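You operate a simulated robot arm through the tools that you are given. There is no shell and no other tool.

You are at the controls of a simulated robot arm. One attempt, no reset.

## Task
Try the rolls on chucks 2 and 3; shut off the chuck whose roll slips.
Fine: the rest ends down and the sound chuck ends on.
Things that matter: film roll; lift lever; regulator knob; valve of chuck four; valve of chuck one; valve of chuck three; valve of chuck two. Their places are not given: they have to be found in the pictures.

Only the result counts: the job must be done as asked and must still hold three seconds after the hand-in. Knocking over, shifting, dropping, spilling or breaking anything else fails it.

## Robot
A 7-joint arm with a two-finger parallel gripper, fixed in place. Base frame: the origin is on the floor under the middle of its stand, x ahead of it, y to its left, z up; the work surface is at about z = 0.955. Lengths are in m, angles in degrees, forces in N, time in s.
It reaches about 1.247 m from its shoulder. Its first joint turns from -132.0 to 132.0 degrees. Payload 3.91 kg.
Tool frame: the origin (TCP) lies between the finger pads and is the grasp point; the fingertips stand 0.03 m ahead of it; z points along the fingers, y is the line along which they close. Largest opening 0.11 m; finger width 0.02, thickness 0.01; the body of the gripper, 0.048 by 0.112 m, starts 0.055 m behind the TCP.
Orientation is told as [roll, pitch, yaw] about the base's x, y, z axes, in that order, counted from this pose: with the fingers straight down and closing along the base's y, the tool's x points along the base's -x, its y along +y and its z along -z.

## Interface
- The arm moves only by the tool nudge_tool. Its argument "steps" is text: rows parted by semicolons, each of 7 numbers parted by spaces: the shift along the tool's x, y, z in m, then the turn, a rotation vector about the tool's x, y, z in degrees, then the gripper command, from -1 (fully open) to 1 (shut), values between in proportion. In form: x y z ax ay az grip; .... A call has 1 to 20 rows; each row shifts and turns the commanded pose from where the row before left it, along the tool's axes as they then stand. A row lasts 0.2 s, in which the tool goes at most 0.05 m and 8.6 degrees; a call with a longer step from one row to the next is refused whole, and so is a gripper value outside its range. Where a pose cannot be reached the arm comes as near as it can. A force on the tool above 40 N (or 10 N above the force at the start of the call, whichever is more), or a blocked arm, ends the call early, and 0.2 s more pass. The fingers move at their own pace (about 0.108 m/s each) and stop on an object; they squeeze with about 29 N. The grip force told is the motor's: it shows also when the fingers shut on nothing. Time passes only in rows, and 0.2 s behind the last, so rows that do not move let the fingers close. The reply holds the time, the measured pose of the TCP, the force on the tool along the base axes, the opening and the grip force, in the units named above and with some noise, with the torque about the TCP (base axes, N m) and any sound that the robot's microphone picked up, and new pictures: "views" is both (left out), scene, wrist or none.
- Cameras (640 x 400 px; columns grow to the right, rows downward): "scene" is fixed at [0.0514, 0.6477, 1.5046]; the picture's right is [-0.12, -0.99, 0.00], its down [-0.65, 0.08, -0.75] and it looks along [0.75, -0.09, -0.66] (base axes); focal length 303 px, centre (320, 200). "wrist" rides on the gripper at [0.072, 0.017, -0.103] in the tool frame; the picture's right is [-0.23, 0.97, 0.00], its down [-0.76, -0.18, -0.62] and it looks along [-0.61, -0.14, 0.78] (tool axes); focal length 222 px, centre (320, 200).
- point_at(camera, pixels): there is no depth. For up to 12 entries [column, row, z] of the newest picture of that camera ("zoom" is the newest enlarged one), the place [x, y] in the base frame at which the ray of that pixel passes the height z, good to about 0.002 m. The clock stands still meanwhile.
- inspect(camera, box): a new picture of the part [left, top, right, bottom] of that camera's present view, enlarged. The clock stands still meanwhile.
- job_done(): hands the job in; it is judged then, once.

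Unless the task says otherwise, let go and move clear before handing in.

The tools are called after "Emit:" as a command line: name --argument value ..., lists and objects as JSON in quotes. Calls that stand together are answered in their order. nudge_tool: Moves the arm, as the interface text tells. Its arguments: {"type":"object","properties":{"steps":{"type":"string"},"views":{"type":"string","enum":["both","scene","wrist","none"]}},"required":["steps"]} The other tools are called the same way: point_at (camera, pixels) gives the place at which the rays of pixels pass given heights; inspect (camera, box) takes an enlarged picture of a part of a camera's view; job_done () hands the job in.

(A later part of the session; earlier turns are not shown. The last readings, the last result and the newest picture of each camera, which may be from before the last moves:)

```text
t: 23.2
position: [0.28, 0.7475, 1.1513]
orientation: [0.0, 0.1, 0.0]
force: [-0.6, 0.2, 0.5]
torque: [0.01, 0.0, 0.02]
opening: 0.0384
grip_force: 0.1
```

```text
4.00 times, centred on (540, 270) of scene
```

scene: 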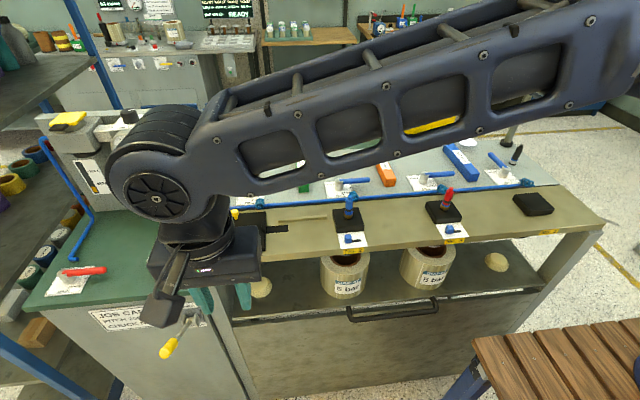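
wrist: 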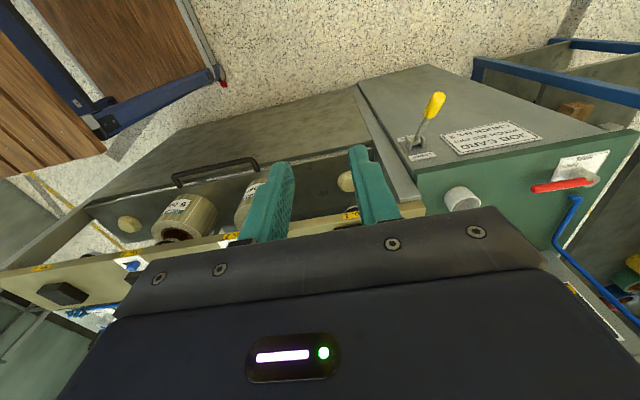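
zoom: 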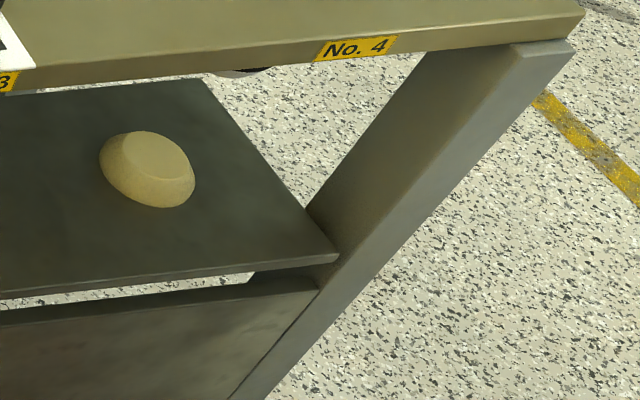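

The zooms show the chuck's pale disc hanging above an empty core hole (scene (346,255)), so the rolls stand below the chucks on a lowered rest, and the lever is at LOWER. The right order is therefore: chucks off, raise the rest, chucks on, lower the rest and watch; so I'll first shut valves 2 and 3 again, starting by going above valve 2 with the fingers closed.

Emit:
nudge_tool --steps "-0.03636 -0.02682 0.00285 0 0 0 1; -0.03636 -0.02682 0.00285 0 0 0 1; -0.03636 -0.02682 0.00285 0 0 0 1; -0.03636 -0.02682 0.00285 0 0 0 1; -0.03636 -0.02682 0.00285 0 0 0 1; -0.03636 -0.02682 0.00285 0 0 0 1; -0.03636 -0.02682 0.00285 0 0 0 1; -0.03636 -0.02682 0.00285 0 0 0 1; -0.03636 -0.02682 0.00285 0 0 0 1; -0.03636 -0.02682 0.00285 0 0 0 1; -0.03636 -0.02682 0.00285 0 0 0 1; 0 0 0 0 0 0 1" --views "both"

```text
t: 25.8
position: [0.6787, 0.4543, 1.1218]
orientation: [0.0, -0.1, 0.0]
force: [-0.7, 0.5, 0.5]
torque: [0.0, 0.0, 0.02]
opening: 0.0
grip_force: 28.8
```

scene: 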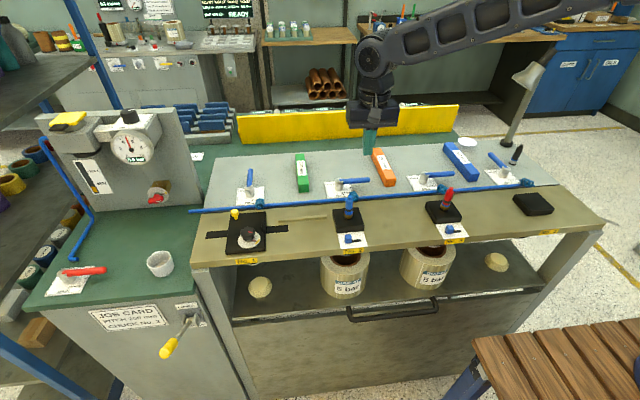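
wrist: 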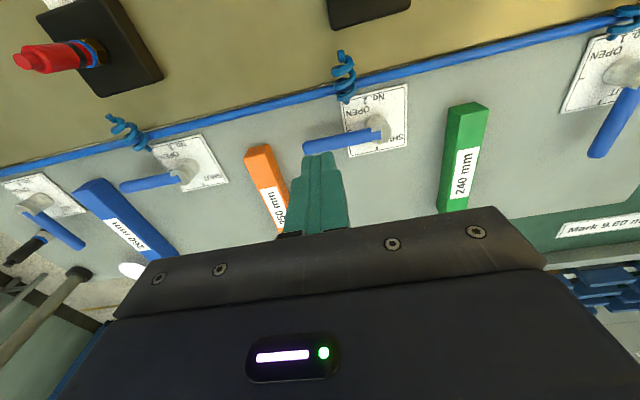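

The closed fingers hang on the near side of lever 2. I'll descend and push it back counter-clockwise to SHUT along an arc.

Emit:
nudge_tool --steps "0 0 0.03 0 0 0 1; 0 0 0.03 0 0 0 1; 0 0 0.03 0 0 0 1; 0 0 0.0305 0 0 0 1; 0 0 0 0 0 0 1; -0.0195 -0.002 0 0 0 0 1; -0.0188 -0.003 0 0 0 0 1; -0.0128 0.003 0 0 0 0 1; -0.0127 0.003 0 0 0 0 1; -0.011 0.0091 0 0 0 0 1; -0.011 0.0092 0 0 0 0 1; -0.0051 0.0111 0 0 0 0 1; -0.0051 0.0111 0 0 0 0 1; 0 0.004 0 0 0 0 1" --views "both"

```text
t: 28.8
position: [0.7751, 0.5, 0.9972]
orientation: [-0.2, 0.1, 0.1]
force: [-19.9, -30.9, -2.2]
torque: [-0.49, 0.29, 0.37]
opening: 0.0001
grip_force: 29.2
```

scene: 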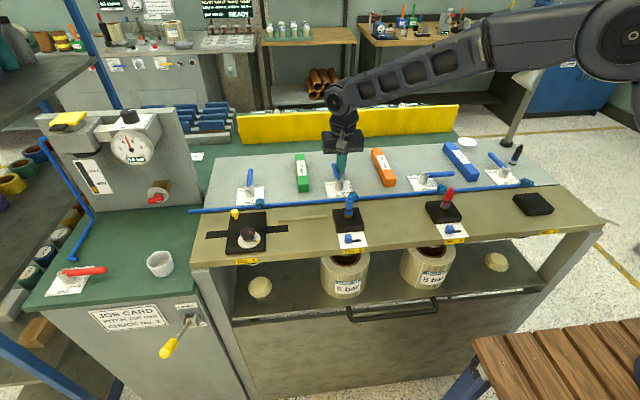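
wrist: 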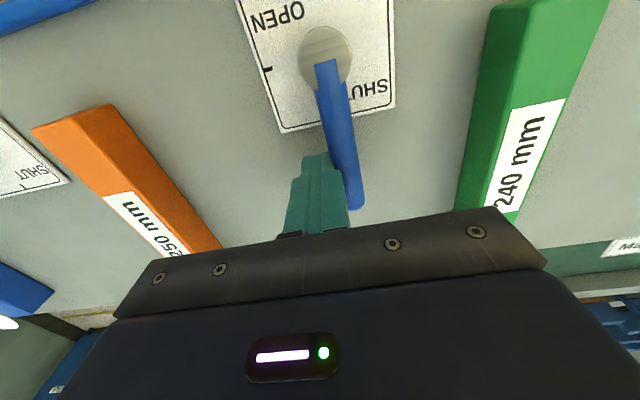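

Lever 2 is back on its SHUT stop (31 N against the stop). I'll back off, lift, and come down on the near side of lever 3.

Emit:
nudge_tool --steps "0 -0.012 0 0 0 0 1; 0 0 -0.04 0 0 0 1; 0 0 -0.04 0 0 0 1; 0 0 -0.04 0 0 0 1; 0.01381 -0.0401 0 0 0 0 1; 0.01381 -0.0401 0 0 0 0 1; 0.01381 -0.0401 0 0 0 0 1; 0.01381 -0.0401 0 0 0 0 1; 0.01381 -0.0401 0 0 0 0 1; 0.01381 -0.0401 0 0 0 0 1; 0.01381 -0.0401 0 0 0 0 1; 0 0 0 0 0 0 1" --views "both"

```text
t: 31.4
position: [0.6788, 0.208, 1.1163]
orientation: [0.0, 0.0, 0.0]
force: [0.4, 0.0, -0.2]
torque: [-0.01, -0.03, -0.02]
opening: 0.0
grip_force: 29.2
```

scene: 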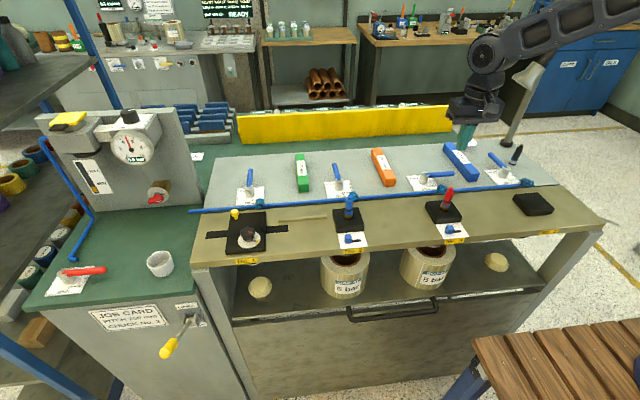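
wrist: 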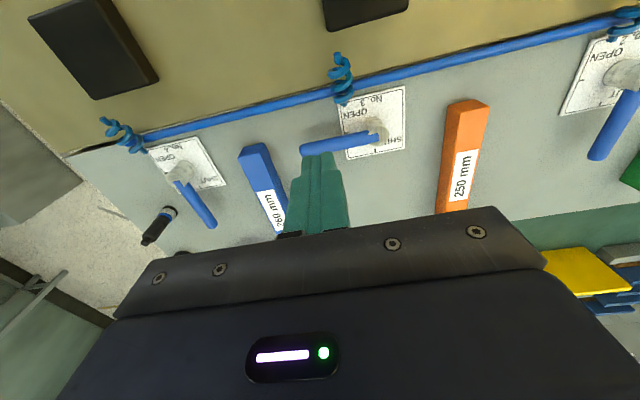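

Lever 2 is back pointing away (SHUT), and the fingers hang beside lever 3. I'll descend and push lever 3 to SHUT the same way.

Emit:
nudge_tool --steps "0 0 0.029 0 0 0 1; 0 0 0.029 0 0 0 1; 0 0 0.029 0 0 0 1; 0 0 0.029 0 0 0 1; 0 0 0 0 0 0 1; -0.0195 -0.002 0 0 0 0 1; -0.0188 -0.003 0 0 0 0 1; -0.0128 0.003 0 0 0 0 1; -0.0127 0.003 0 0 0 0 1; -0.011 0.0091 0 0 0 0 1; -0.011 0.0092 0 0 0 0 1; -0.0051 0.0111 0 0 0 0 1; -0.0051 0.0111 0 0 0 0 1; 0 0.002 0 0 0 0 1; 0 0 0 0 0 0 1" --views "both"

```text
t: 34.6
position: [0.7743, 0.2494, 1.0027]
orientation: [-0.1, 0.0, -0.1]
force: [-14.7, -29.7, 4.5]
torque: [-0.59, 0.28, 0.28]
opening: 0.0
grip_force: 29.1
```

scene: 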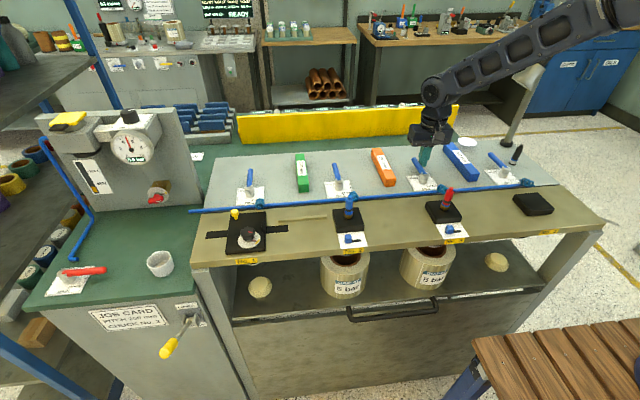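
wrist: 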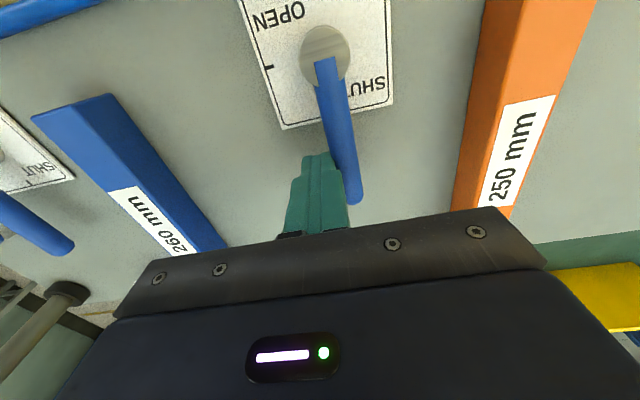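

Both levers 2 and 3 are back at SHUT (force at the stop). I'll back off, lift and travel to a spot above the lift lever for a closer look.

Emit:
nudge_tool --steps "0 -0.012 0 0 0 0 1; 0 0 -0.05 0 0 0 1; 0 0 -0.05 0 0 0 1; 0 0 -0.05 0 0 0 1; 0.02775 0.0382 0 0 0 0 0; 0.02775 0.0382 0 0 0 0 0; 0.02775 0.0382 0 0 0 0 0; 0.02775 0.0382 0 0 0 0 0; 0.02775 0.0382 0 0 0 0 0; 0.02775 0.0382 0 0 0 0 0; 0.02775 0.0382 0 0 0 0 0; 0.02775 0.0382 0 0 0 0 0; 0.02775 0.0382 0 0 0 0 0; 0.02775 0.0382 0 0 0 0 0; 0.02775 0.0382 0 0 0 0 0; 0.02775 0.0382 0 0 0 0 0; 0.02775 0.0382 0 0 0 0 0; 0.02775 0.0382 0 0 0 0 0; 0.02775 0.0382 0 0 0 0 0; 0.02775 0.0382 0 0 0 0 0" --views "both"

```text
t: 38.8
position: [0.3284, 0.8522, 1.1544]
orientation: [0.1, 0.1, -0.2]
force: [0.7, -0.8, 0.9]
torque: [0.03, 0.06, -0.01]
opening: 0.0549
grip_force: 0.0
```

scene: 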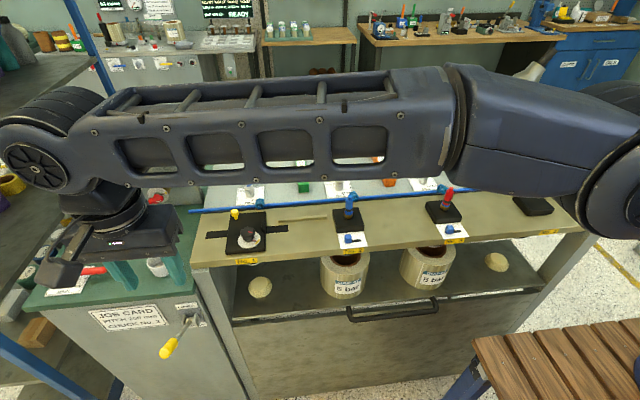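
wrist: 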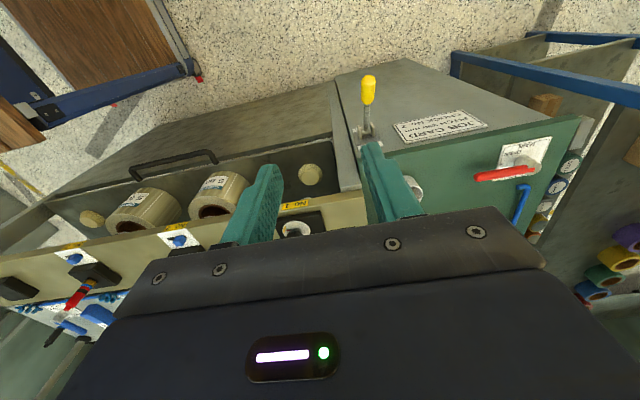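

The lever now appears at wrist (369,80) tip to (366,133) base. I'll enlarge it and triangulate again with the scene camera.

Emit:
inspect --camera "wrist" --box '[330, 60, 430, 160]'

Emit:
inspect --camera "scene" --box '[145, 290, 225, 370]'

Emit:
point_at --camera "wrist" --pixels '[[369, 80, 0.9], [369, 80, 0.94], [368, 100, 0.88], [368, 100, 0.92], [366, 133, 0.83], [366, 133, 0.86], [366, 133, 0.88]]'

Emit:
point_at --camera "scene" --pixels '[[165.5, 352.5, 0.9], [165.5, 352.5, 0.94], [177, 338, 0.88], [177, 338, 0.92], [191, 318, 0.83], [191, 318, 0.86]]'

```text
4.00 times, centred on (380, 110) of wrist
```

zoom: 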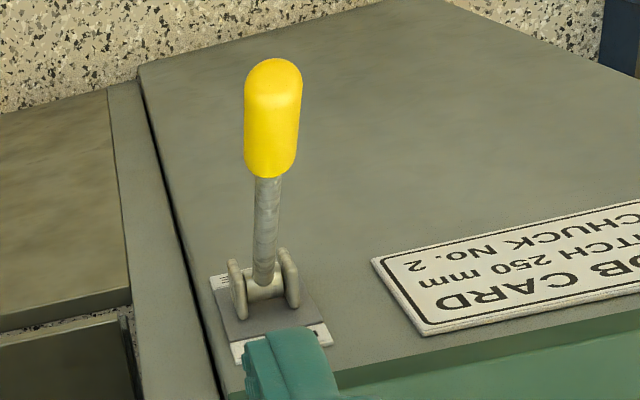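

```text
5.00 times, centred on (185, 330) of scene
```

zoom: 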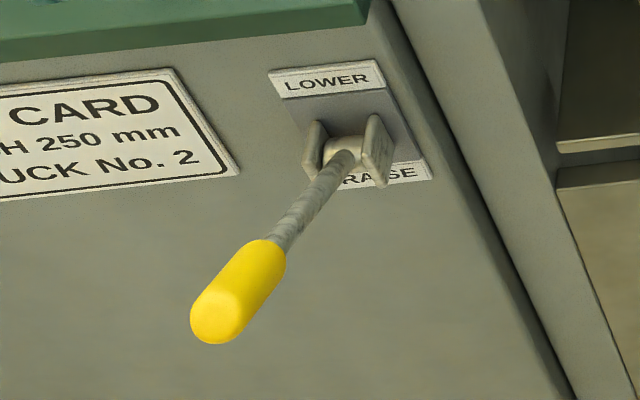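

```text
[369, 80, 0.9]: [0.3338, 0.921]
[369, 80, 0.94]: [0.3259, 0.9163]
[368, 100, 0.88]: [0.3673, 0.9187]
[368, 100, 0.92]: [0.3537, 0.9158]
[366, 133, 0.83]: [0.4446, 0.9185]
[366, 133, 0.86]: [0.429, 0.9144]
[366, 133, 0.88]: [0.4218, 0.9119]
```

```text
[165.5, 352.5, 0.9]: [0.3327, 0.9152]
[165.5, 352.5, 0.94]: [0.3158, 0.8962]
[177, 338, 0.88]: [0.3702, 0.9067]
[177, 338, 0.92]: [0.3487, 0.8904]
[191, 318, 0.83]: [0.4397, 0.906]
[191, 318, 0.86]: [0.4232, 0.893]
```

With precise pixels, both cameras fix the lever in the plane y≈0.922: pivot ≈(0.448, 0.802), handle end ≈(0.340, 0.885), about 37° up, i.e. at LOWER. I'll move to just above the yellow handle with the fingers open to straddle it in y.

Emit:
nudge_tool --steps "-0.00615 0.01745 0.0385 0 0 0 -0.1; -0.00615 0.01745 0.0385 0 0 0 -0.1; -0.00615 0.01745 0.0385 0 0 0 -0.1; -0.00615 0.01745 0.0385 0 0 0 -0.1; 0 0 0 0 0 0 -0.1" --views "both"

```text
t: 40.0
position: [0.354, 0.92, 1.001]
orientation: [0.0, 0.0, 0.0]
force: [0.8, -0.3, -0.2]
torque: [0.03, -0.01, 0.0]
opening: 0.0604
grip_force: 0.0
```

scene: 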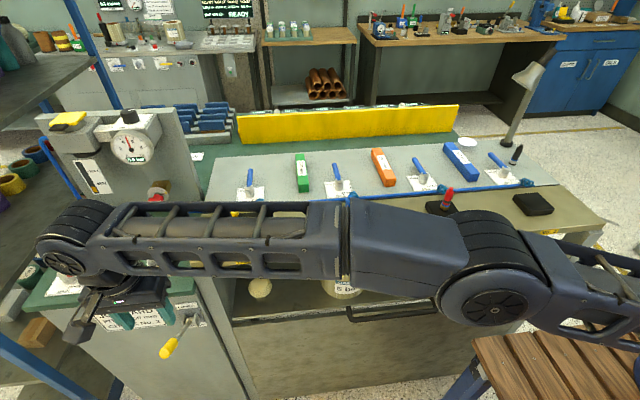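
wrist: 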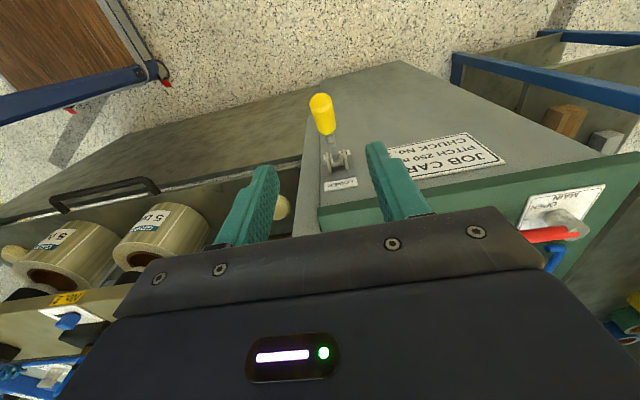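

The yellow handle sits at wrist (322,115), exactly where a point below the TCP at z≈0.875 should appear, so the alignment is good. I'll check coordinates once more before descending.

Emit:
inspect --camera "wrist" --box '[280, 80, 380, 200]'

Emit:
point_at --camera "wrist" --pixels '[[320, 102, 0.885], [326, 133, 0.849], [337, 160, 0.802], [337, 160, 0.83]]'

```text
3.33 times, centred on (330, 140) of wrist
```

zoom: 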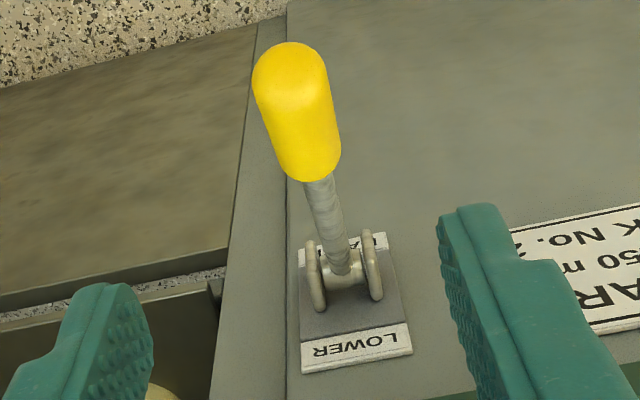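

```text
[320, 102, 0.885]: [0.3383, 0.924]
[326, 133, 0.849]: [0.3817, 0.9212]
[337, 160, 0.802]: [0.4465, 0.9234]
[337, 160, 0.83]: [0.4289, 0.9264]
```

Consistent: the handle is at (0.354, 0.923, 0.874). I'll descend and close the fingers on it.

Emit:
nudge_tool --steps "0 0.002 0.0315 0 0 0 -0.1; 0 0 0.0315 0 0 0 -0.1; 0 0 0.0315 0 0 0 -0.1; 0 0 0.0305 0 0 0 -0.1; 0 0 0 0 0 0 -0.1; 0 0 0 0 0 0 1; 0 0 0 0 0 0 1" --views "both"

```text
t: 41.7
position: [0.3559, 0.9239, 0.8745]
orientation: [0.4, 0.0, 0.0]
force: [2.7, 19.4, -7.2]
torque: [-0.13, 0.03, -0.57]
opening: 0.0215
grip_force: 45.3
stopped in row 7: the force on the tool passed its limit at 42 N (the readings are from after the stop); the commanded pose is now the measured one
```

scene: 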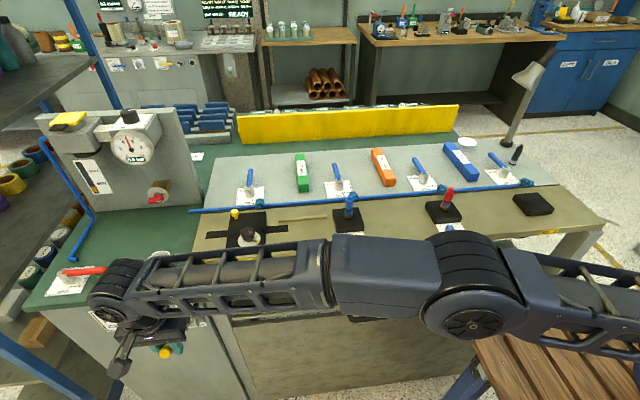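
wrist: 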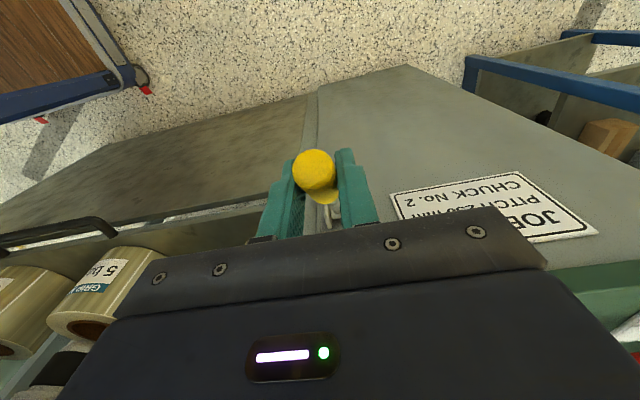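

The fingers hold the handle (opening 0.0215) with a sideways force of 19 N in +y, meaning I'm slightly off centre. I'll shift 2–3 mm toward +y to relieve it.

Emit:
nudge_tool --steps "0 0.0015 0 0 0 0 1; 0 0 0 0 0 0 1" --views "none"

```text
t: 42.3
position: [0.3561, 0.925, 0.8748]
orientation: [0.0, 0.0, 0.1]
force: [-1.5, -11.6, -10.5]
torque: [-0.56, -0.2, -0.35]
opening: 0.0215
grip_force: 44.3
```

The side force flipped to −12 N, so the handle centre is at y≈0.924. I'll recentre by 0.6 mm and begin swinging the lever down toward RAISE along its arc, tilting slightly with it.

Emit:
nudge_tool --steps "0 -0.0006 0 0 0 0 1; 0.0049 0 0.0066 0 -3 0 1; 0.0047 0 0.0067 0 -3 0 1; 0.0046 0 0.0069 0 -3 0 1; 0.0045 0 0.0068 0 -3 0 1" --views "both"

```text
t: 43.5
position: [0.3383, 0.926, 0.8493]
orientation: [0.4, -11.9, 0.0]
force: [-11.9, -26.1, 24.5]
torque: [-0.6, -0.87, -0.47]
opening: 0.0217
grip_force: 44.8
```

scene: 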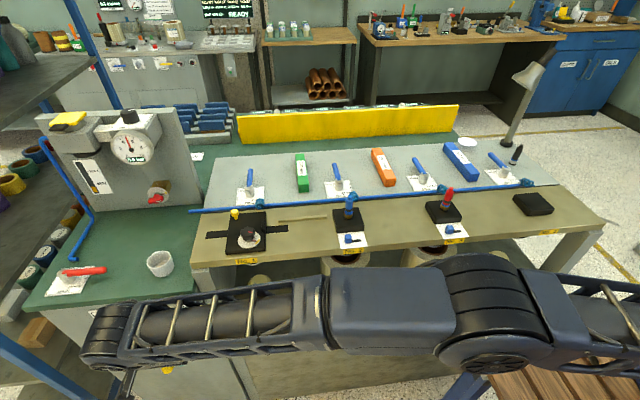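
wrist: 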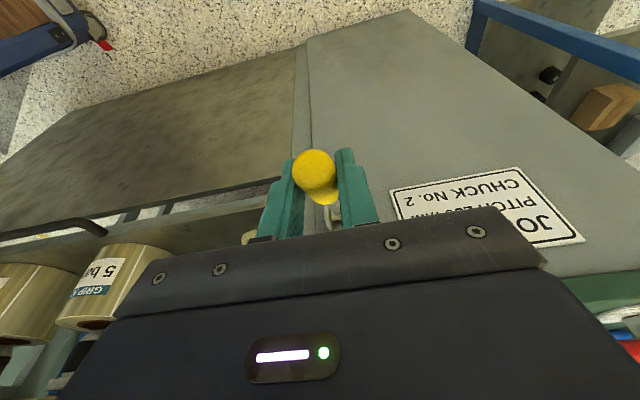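

The lever is following (handle still held at wrist (318,175)), with −26 N side load and about 17 N resistance. I'll recentre in y by about −1.2 mm and continue in small steps.

Emit:
nudge_tool --steps "0 -0.0012 0 0 0 0 0.66; 0 0 0 0 0 0 0.66" --views "none"

```text
t: 44.1
position: [0.3387, 0.9257, 0.8512]
orientation: [0.6, -11.9, 0.0]
force: [-16.2, 10.9, 26.8]
torque: [-0.14, -0.75, -0.57]
opening: 0.0218
grip_force: 45.2
```

Side load is now small (+11 N); there is about 26 N of radial pull, so I'll let the tool move about 2 mm further out along the lever while continuing down.

Emit:
nudge_tool --steps "0.006 -0.0003 0.0058 0 -3 0 0.66; 0.005 0 0.0066 0 -3 0 0.66" --views "wrist"

```text
t: 44.9
position: [0.3312, 0.9256, 0.834]
orientation: [0.5, -17.9, -0.2]
force: [-1.4, 0.0, 0.6]
torque: [-0.23, 0.22, -0.7]
opening: 0.0221
grip_force: 44.6
stopped in row 2: the force on the tool passed its limit at 44 N (the readings are from after the stop); the commanded pose is now the measured one
```

wrist: 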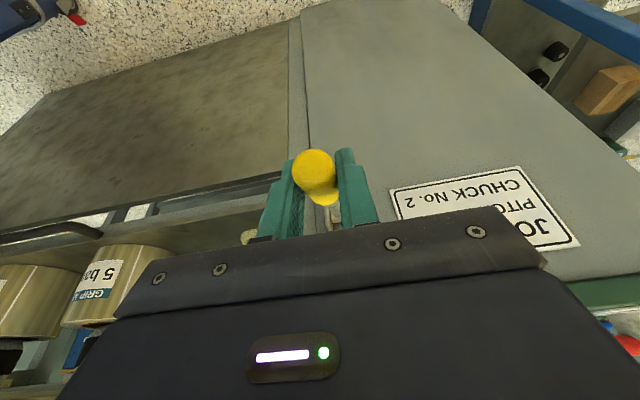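

The limit tripped at 44 N but the lever has come down about 20°, still held. Fitting the two relaxed positions puts the true pivot nearer (0.455, 0.787), so I'll continue with the corrected arc in small steps.

Emit:
nudge_tool --steps "0.0055 0 0.0074 0 -2.5 0 0.66; 0.0053 0 0.0076 0 -2.5 0 0.66" --views "none"

```text
t: 45.5
position: [0.326, 0.9253, 0.8172]
orientation: [0.6, -23.1, -0.1]
force: [-5.2, -12.4, 18.3]
torque: [-0.34, -1.03, -0.47]
opening: 0.0215
grip_force: 44.9
```

Forces are moderate (18 N resistance). I'll continue down.

Emit:
nudge_tool --steps "0.0051 -0.0004 0.0077 0 -2.5 0 0.66; 0.0049 0 0.0078 0 -2.5 0 0.66; 0.0047 0 0.008 0 -2.5 0 0.66" --views "scene"

```text
t: 46.3
position: [0.3226, 0.9244, 0.7903]
orientation: [0.8, -30.5, -0.2]
force: [-2.7, 5.0, 16.4]
torque: [0.03, -0.92, -0.43]
opening: 0.0219
grip_force: 45.0
```

scene: 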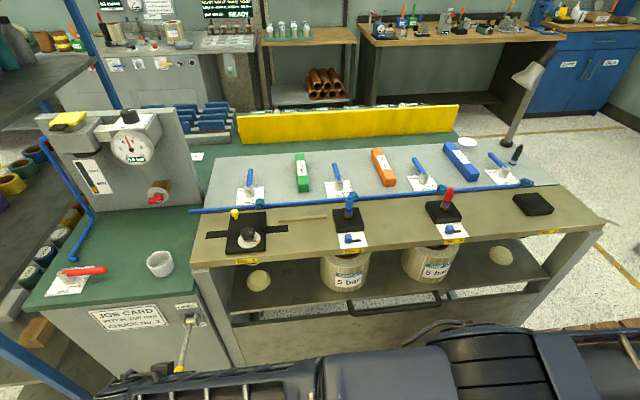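

The rest is rising: the rolls' labels moved up to (347,278)/(437,270) and the pull handle to (355,305). I'll continue the lever down toward its RAISE end.

Emit:
nudge_tool --steps "0.0046 0 0.008 0 -2.5 0 0.66; 0.0044 0 0.0081 0 -2.5 0 0.66; 0.0042 0 0.0082 0 -2.5 0 0.66; 0.004 0 0.0083 0 -2.5 0 0.66" --views "both"

```text
t: 47.3
position: [0.3257, 0.925, 0.7514]
orientation: [0.4, -40.5, -0.2]
force: [-18.3, -9.9, 11.0]
torque: [-0.17, -0.71, -0.34]
opening: 0.0218
grip_force: 45.2
```

scene: 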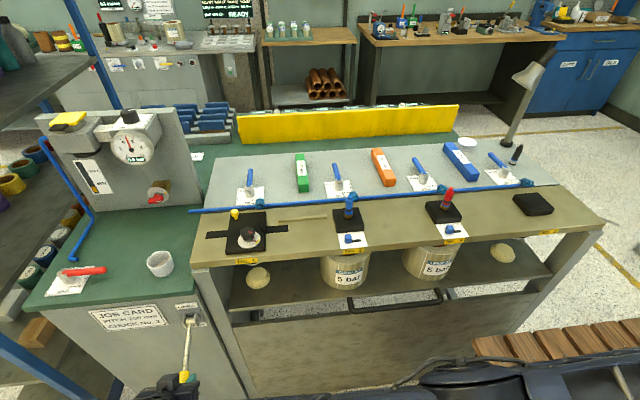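
wrist: 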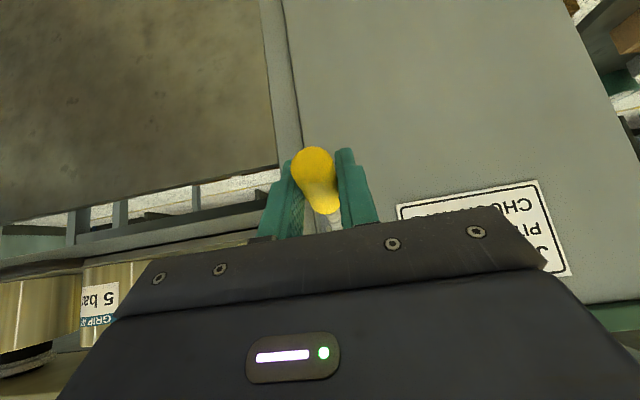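

The lever is now about 15° below horizontal and the rolls are rising further (labels at (345,272), (437,267)). I'll continue toward the stop.

Emit:
nudge_tool --steps "0.0045 -0.0003 0.0081 0 -2.5 0 0.66; 0.0034 0 0.0086 0 -2.5 0 0.66; 0.0032 0 0.0087 0 -2.5 0 0.66" --views "both"

```text
t: 48.1
position: [0.3352, 0.9241, 0.7263]
orientation: [0.9, -48.0, -0.4]
force: [-17.0, 16.9, 7.4]
torque: [0.05, -0.63, 0.67]
opening: 0.0215
grip_force: 44.7
```

scene: 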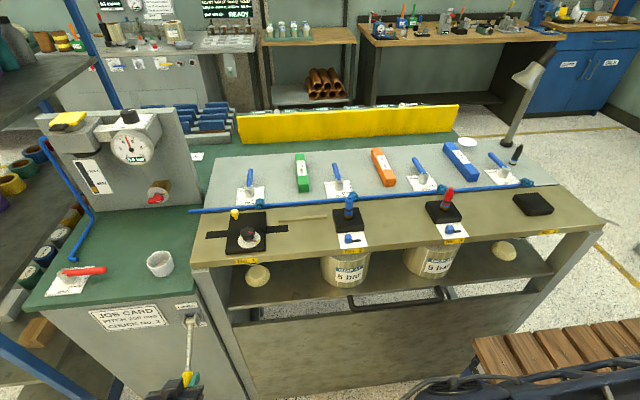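
wrist: 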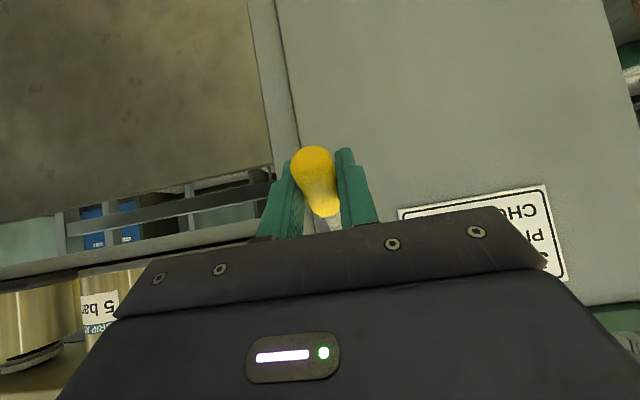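

The lever is about 27° below horizontal, rolls higher still. I'll continue with a small y recentring.

Emit:
nudge_tool --steps "0.003 0.0006 0.0087 0 -2.5 0 0.66; 0.0028 0 0.0088 0 -2.5 0 0.66; 0.0026 0 0.0089 0 -2.5 0 0.66" --views "both"

```text
t: 48.9
position: [0.3506, 0.9253, 0.7013]
orientation: [0.7, -55.5, -0.6]
force: [-25.4, 12.5, -1.0]
torque: [-0.23, -0.67, 0.51]
opening: 0.0218
grip_force: 45.2
```

scene: 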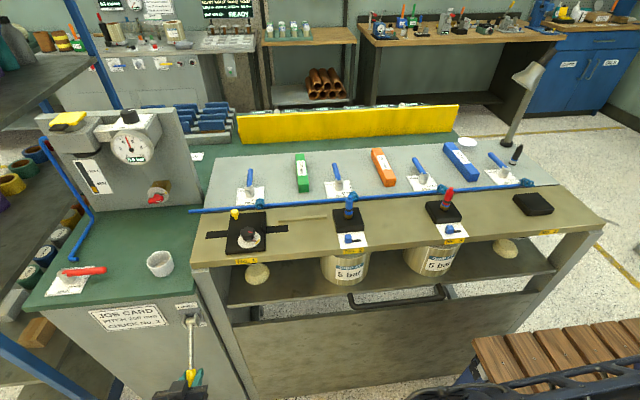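
wrist: 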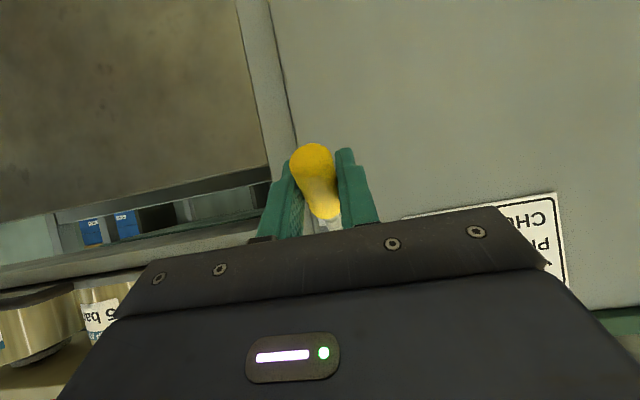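

The lever is about 39° below horizontal with resistance still about 15 N (no hard stop). Let me look at the rolls and the lever.

Emit:
inspect --camera "scene" --box '[230, 225, 530, 345]'

Emit:
inspect --camera "scene" --box '[140, 290, 240, 400]'

```text
2.13 times, centred on (380, 285) of scene
```

zoom: 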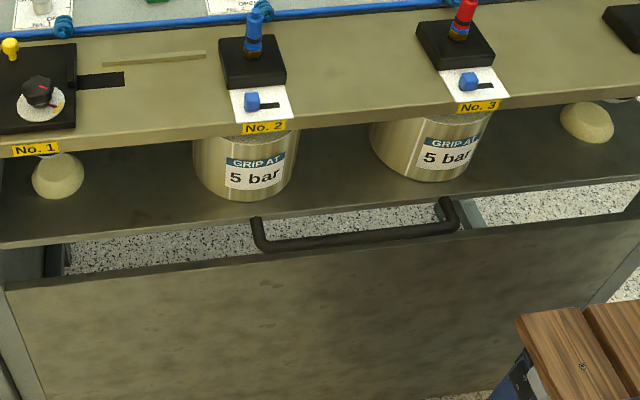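

```text
3.64 times, centred on (190, 345) of scene
```

zoom: 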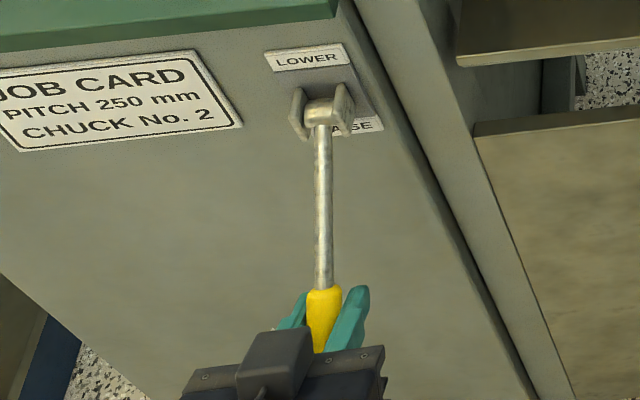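

The tray has clearly risen and the rolls now go up around the chucks. I'll continue the lever down a little further to find its stop.

Emit:
nudge_tool --steps "0.0037 0.0004 0.0086 0 -2.5 0 0.66; 0.002 0 0.009 0 -2.5 0 0.66" --views "scene"

```text
t: 49.4
position: [0.3543, 0.9267, 0.6958]
orientation: [0.7, -58.5, -0.6]
force: [-5.4, -15.1, 8.8]
torque: [-0.5, -0.7, 0.4]
opening: 0.0218
grip_force: 45.1
stopped in row 2: the force on the tool passed its limit at 46 N (the readings are from after the stop); the commanded pose is now the measured one
```

scene: 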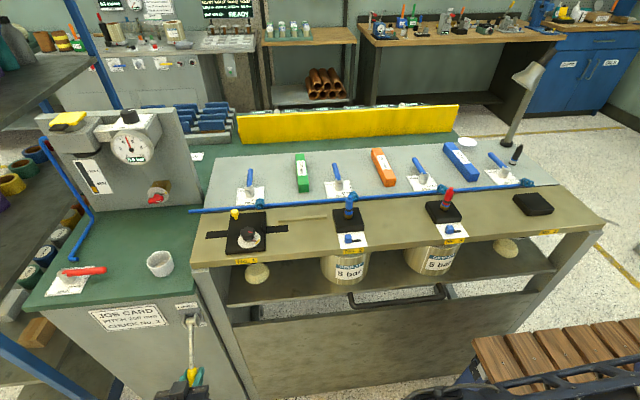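

The force limit tripped at about −42°, mirroring the starting +41°, so the lever is at its RAISE stop. I'll open the fingers a little and check that the lever and rest stay.

Emit:
nudge_tool --steps "0 0 0 0 0 0 0.4; 0 0 0 0 0 0 0; 0 0 0 0 0 0 0" --views "both"

```text
t: 50.2
position: [0.3562, 0.9252, 0.6944]
orientation: [0.9, -58.6, -0.6]
force: [1.0, -0.1, -0.1]
torque: [0.0, 0.0, 0.01]
opening: 0.0547
grip_force: 0.2
```

scene: 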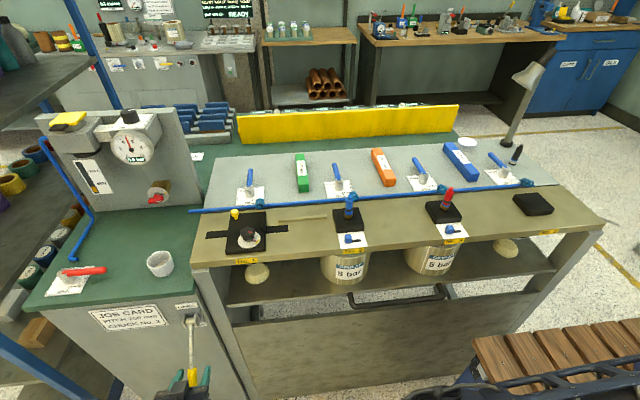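
wrist: 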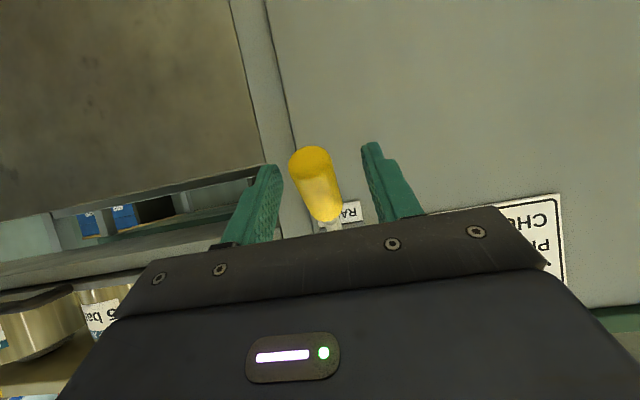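

The lever stays down at RAISE and the rest stays up after release. I'll back the hand away along its own axis, then bring it upright and raise it.

Emit:
nudge_tool --steps "0 0 -0.03 0 0 0 0; 0 0 -0.04 0 0 0 0; 0 0 -0.05 0 0 0 0; -0.0256 0 -0.0156 0 8 0 0; -0.0232 0 -0.019 0 8 0 0; -0.0203 0 -0.0221 0 8 0 0; -0.017 0 -0.0247 0 8 0 0; -0.0134 0 -0.0268 0 8 0 0; -0.0096 0 -0.0284 0 8 0 0.5; -0.0055 0 -0.0295 0 8 0 1; -0.0014 0 -0.03 0 2.6 0 1; 0 0 -0.05 0 0 0 1; 0 0 -0.05 0 0 0 1; 0 0 -0.04 0 0 0 1" --views "both"

```text
t: 53.2
position: [0.2543, 0.9167, 1.1338]
orientation: [0.3, -0.1, 0.1]
force: [0.6, 0.6, -1.4]
torque: [0.0, 0.01, 0.03]
opening: 0.0001
grip_force: 29.0
out of reach, approached as far as the arm can: row 14
```

scene: 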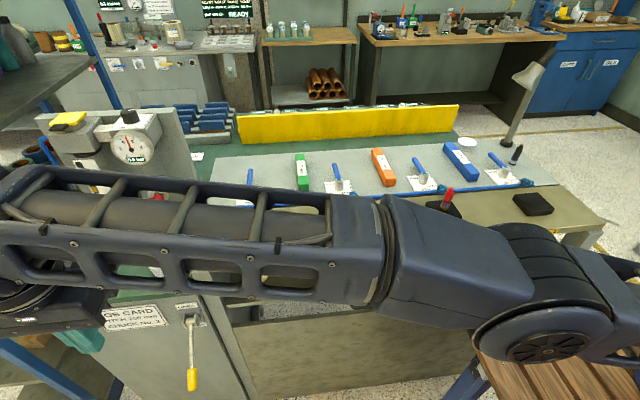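
wrist: 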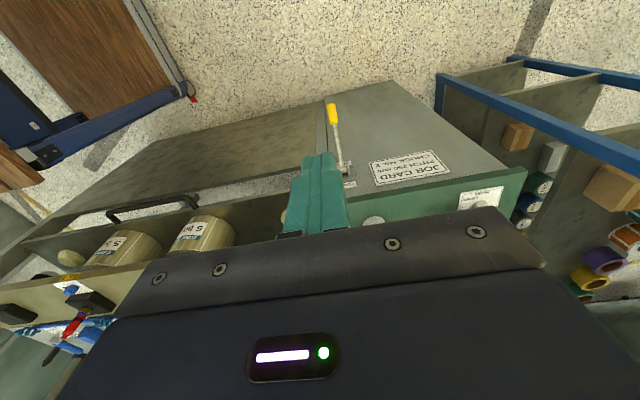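

The lever hangs at RAISE (scene (192,378)) and stays. Now I'll carry the hand back to the far-left side of lever 2 to open it.

Emit:
nudge_tool --steps "-0.0372 -0.02637 0 0 0 0 1; -0.0372 -0.02637 0 0 0 0 1; -0.0372 -0.02637 0 0 0 0 1; -0.0372 -0.02637 0 0 0 0 1; -0.0372 -0.02637 0 0 0 0 1; -0.0372 -0.02637 0 0 0 0 1; -0.0372 -0.02637 0 0 0 0 1; -0.0372 -0.02637 0 0 0 0 1; -0.0372 -0.02637 0 0 0 0 1; -0.0372 -0.02637 0 0 0 0 1; -0.0372 -0.02637 0 0 0 0 1; -0.0372 -0.02637 0 0 0 0 1; -0.0372 -0.02637 0 0 0 0 1; -0.0372 -0.02637 0 0 0 0 1; 0 0 0 0 0 0 1" --views "both"

```text
t: 56.4
position: [0.774, 0.5477, 1.1312]
orientation: [0.4, 0.0, 0.1]
force: [0.2, 0.6, 0.4]
torque: [0.0, -0.01, 0.01]
opening: 0.0
grip_force: 29.6
```

scene: 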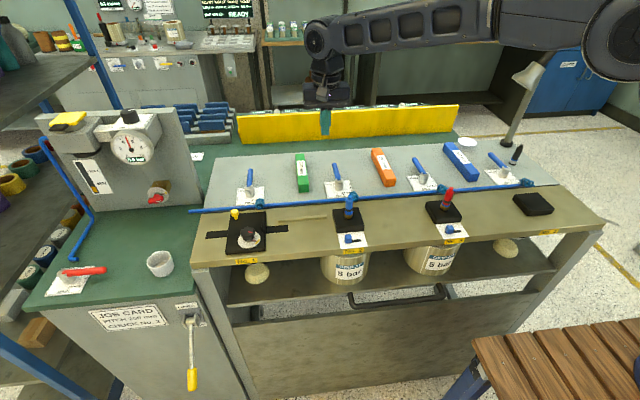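
wrist: 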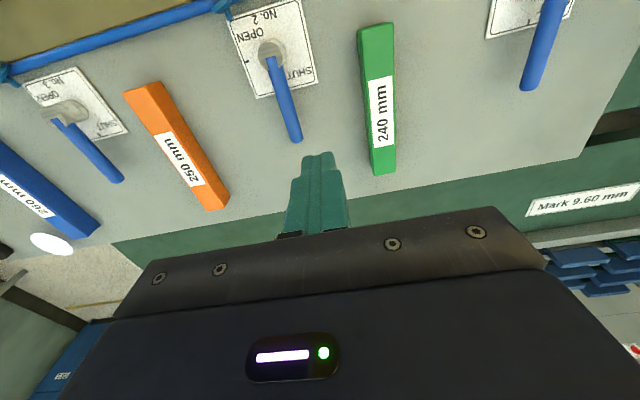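

The hand is beside lever 2 on its +y side, rest still up (rolls at (347,268), (435,262)). I'll check clearance to the green block before descending.

Emit:
point_at --camera "wrist" --pixels '[[357, 30, 0.985], [373, 172, 0.985], [372, 176, 0.955], [270, 55, 0.99], [295, 138, 0.985]]'

Emit:
inspect --camera "scene" --box '[230, 225, 530, 345]'

```text
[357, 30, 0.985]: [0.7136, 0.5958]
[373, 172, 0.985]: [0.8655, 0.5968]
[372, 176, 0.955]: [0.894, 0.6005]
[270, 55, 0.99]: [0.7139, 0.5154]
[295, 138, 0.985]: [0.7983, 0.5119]
```

```text
2.13 times, centred on (380, 285) of scene
```

zoom: 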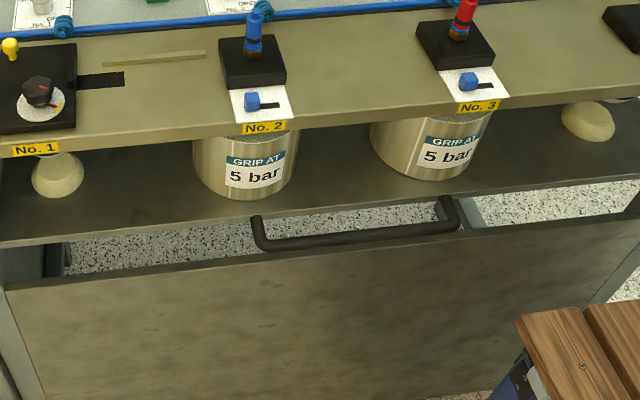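

Clearance to the green block is about 4 cm. I'll descend and push lever 2 clockwise to OPEN.

Emit:
nudge_tool --steps "0 0 0.0328 0 0 0 1; 0 0 0.0328 0 0 0 1; 0 0 0.0328 0 0 0 1; 0 0 0.0328 0 0 0 1; 0 0 0 0 0 0 1; -0.001 -0.0187 0 0 0 0 1; -0.003 -0.0188 0 0 0 0 1; 0.003 -0.0128 0 0 0 0 1; 0.003 -0.0127 0 0 0 0 1; 0.0091 -0.011 0 0 0 0 1; 0.0092 -0.011 0 0 0 0 1; 0.0111 -0.0051 0 0 0 0 1; 0.0111 -0.0051 0 0 0 0 1; 0.003 0 0 0 0 0 1; 0 0 0 0 0 0 1" --views "both"

```text
t: 59.6
position: [0.7309, 0.4512, 1.0007]
orientation: [0.4, -0.2, 0.0]
force: [33.0, 9.3, 0.5]
torque: [0.5, -0.62, -0.18]
opening: 0.0002
grip_force: 28.7
```

scene: 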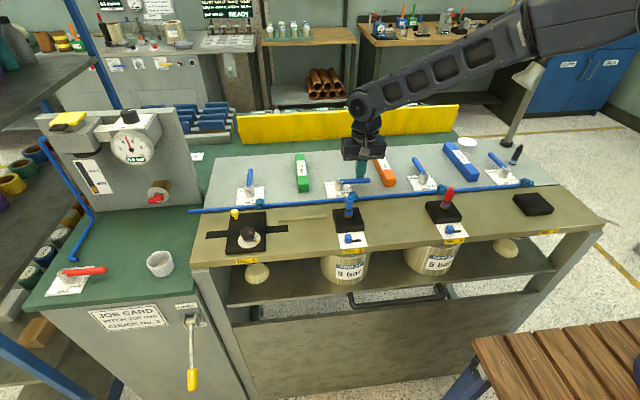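
wrist: 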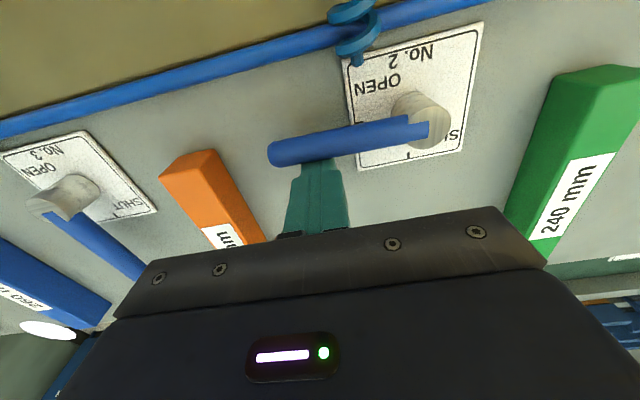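

Lever 2 is at its OPEN stop (33 N). I'll back off, lift, and move beside lever 3 on its +y side.

Emit:
nudge_tool --steps "-0.012 0 0 0 0 0 1; 0 0 -0.04 0 0 0 1; 0 0 -0.04 0 0 0 1; 0 0 -0.04 0 0 0 1; -0.0084 -0.0381 0 0 0 0 1; -0.0084 -0.0381 0 0 0 0 1; -0.0084 -0.0381 0 0 0 0 1; -0.0084 -0.0381 0 0 0 0 1; 0 0 0 0 0 0 1" --views "both"

```text
t: 61.6
position: [0.7757, 0.2994, 1.1197]
orientation: [0.5, 0.0, 0.0]
force: [-0.3, 0.2, 0.0]
torque: [-0.02, 0.01, -0.01]
opening: 0.0001
grip_force: 29.0
```

scene: 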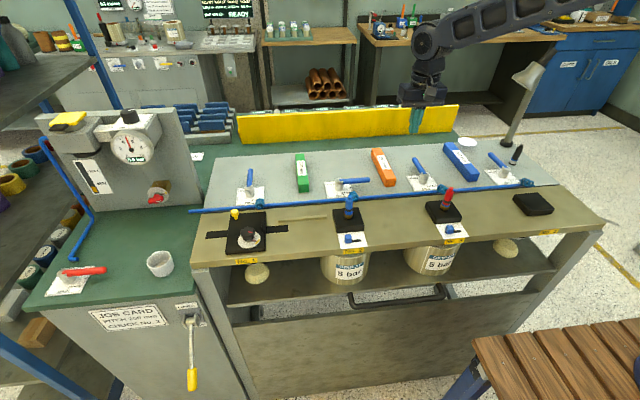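
wrist: 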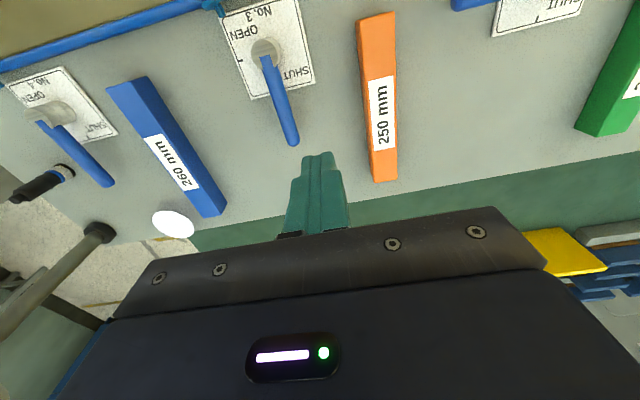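

Lever 2 points right (OPEN). The fingers are beside lever 3 with the orange block clear; I'll descend and push lever 3 to OPEN.

Emit:
nudge_tool --steps "0 0 0.03 0 0 0 1; 0 0 0.03 0 0 0 1; 0 0 0.03 0 0 0 1; 0 0 0.03 0 0 0 1; 0 0 0 0 0 0 1; 0.0005 -0.0187 0 0 0 0 1; -0.003 -0.0188 0 0 0 0 1; 0.003 -0.0128 0 0 0 0 1; 0.003 -0.0127 0 0 0 0 1; 0.0091 -0.011 0 0 0 0 1; 0.0092 -0.011 0 0 0 0 1; 0.0111 -0.0051 0 0 0 0 1; 0.0111 -0.0051 0 0 0 0 1; 0.003 0 0 0 0 0 1; 0 0 0 0 0 0 1" --views "both"

```text
t: 64.9
position: [0.7315, 0.2043, 1.0007]
orientation: [0.5, -0.4, -0.1]
force: [19.3, 2.6, -6.4]
torque: [0.23, -0.36, -0.02]
opening: 0.0
grip_force: 28.2
stopped in row 15: the force on the tool passed its limit at 41 N (the readings are from after the stop); the commanded pose is now the measured one
```

scene: 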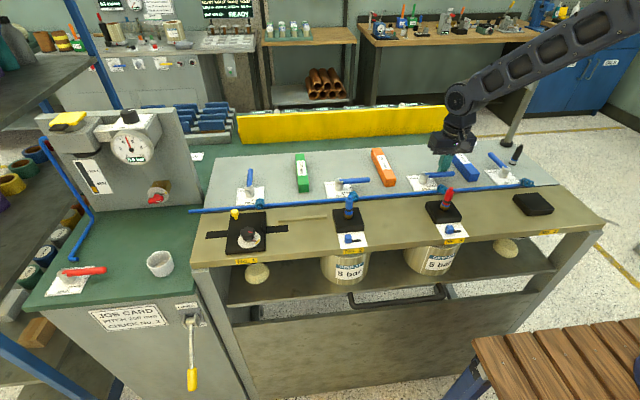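
wrist: 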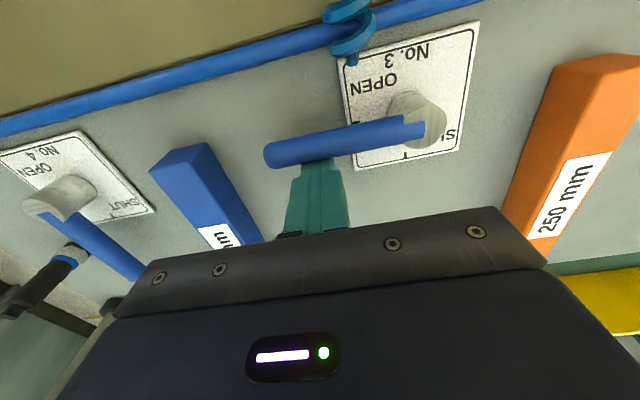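

Lever 3 is also at its OPEN stop (41 N). I'll verify the gauge and valves, back off and lift, then head to the lift lever.

Emit:
nudge_tool --steps "-0.012 0 0 0 0 0 1; 0 0 -0.05 0 0 0 1; 0 0 -0.05 0 0 0 1; 0 0 -0.05 0 0 0 1; 0.0263 0.03867 0.00278 0 0 0 0.5; 0.0263 0.03867 0.00278 0 0 0 0; 0.0263 0.03867 0.00278 0 0 0 0; 0.0263 0.03867 0.00278 0 0 0 0; 0.0263 0.03867 0.00278 0 0 0 0; 0.0263 0.03867 0.00278 0 0 0 0; 0.0263 0.03867 0.00278 0 0 0 0; 0.0263 0.03867 0.00278 0 0 0 0" --views "scene"

Emit:
inspect --camera "scene" --box '[310, 150, 490, 300]'

Emit:
inspect --camera "scene" --box '[100, 100, 170, 165]'

```text
t: 67.5
position: [0.534, 0.5125, 1.1273]
orientation: [0.5, -0.2, -0.1]
force: [-0.4, -0.5, -0.4]
torque: [0.03, 0.04, 0.01]
opening: 0.055
grip_force: 0.0
```

scene: 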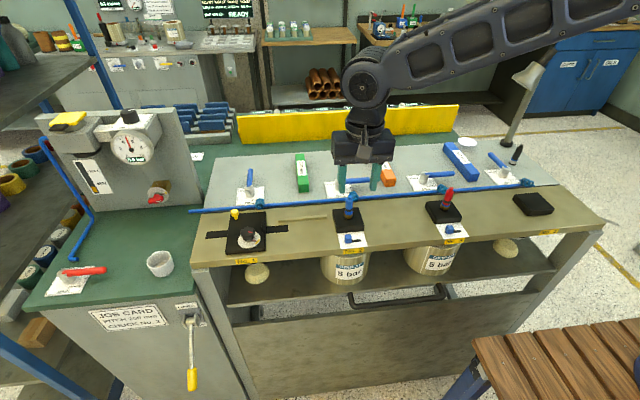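

```text
2.67 times, centred on (400, 225) of scene
```

zoom: 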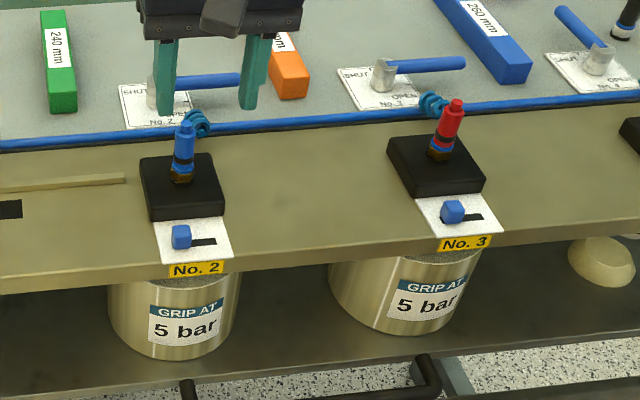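

```text
6.15 times, centred on (135, 132) of scene
```

zoom: 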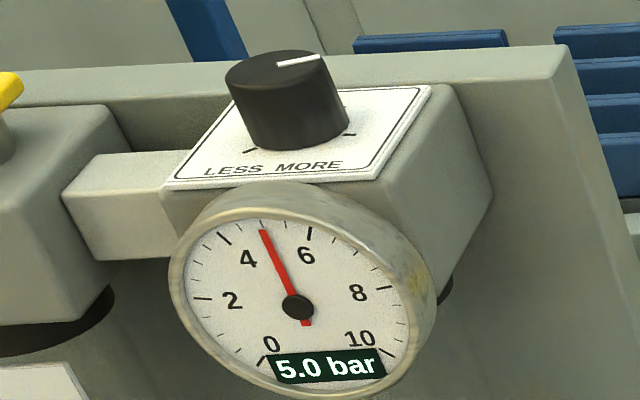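

Valves 2 and 3 are open, gauge 5.0 bar, rest up with the rolls around the chucks. I'll continue to a spot in front of the lift lever.

Emit:
nudge_tool --steps "0.024 0.0352 0.007 0 0 0 0; 0.024 0.0352 0.007 0 0 0 0; 0.024 0.0352 0.007 0 0 0 0; 0.024 0.0352 0.007 0 0 0 0; 0.024 0.0352 0.007 0 0 0 0; 0.024 0.0352 0.007 0 0 0 0; 0.024 0.0352 0.007 0 0 0 0; 0.024 0.0352 0.007 0 0 0 0; 0.024 0.0352 0.007 0 0 0 0; 0.024 0.0352 0.007 0 0 0 0; 0.024 0.0352 0.007 0 0 0 0; 0 0 0 0 0 0 0" --views "both"

```text
t: 70.1
position: [0.2666, 0.8998, 1.0525]
orientation: [0.5, -0.3, -0.1]
force: [0.0, 0.5, 0.4]
torque: [0.0, 0.02, 0.0]
opening: 0.0551
grip_force: 0.0
```

scene: 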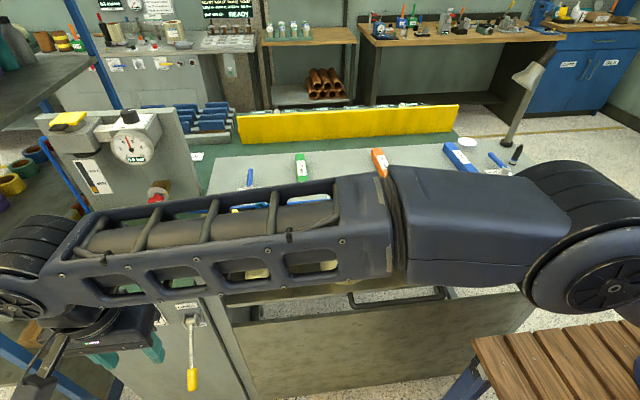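
wrist: 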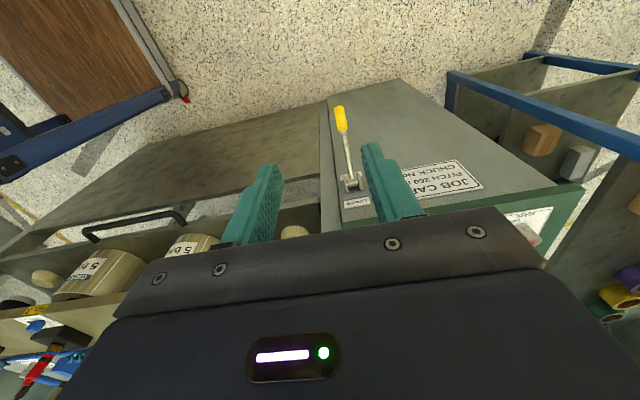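

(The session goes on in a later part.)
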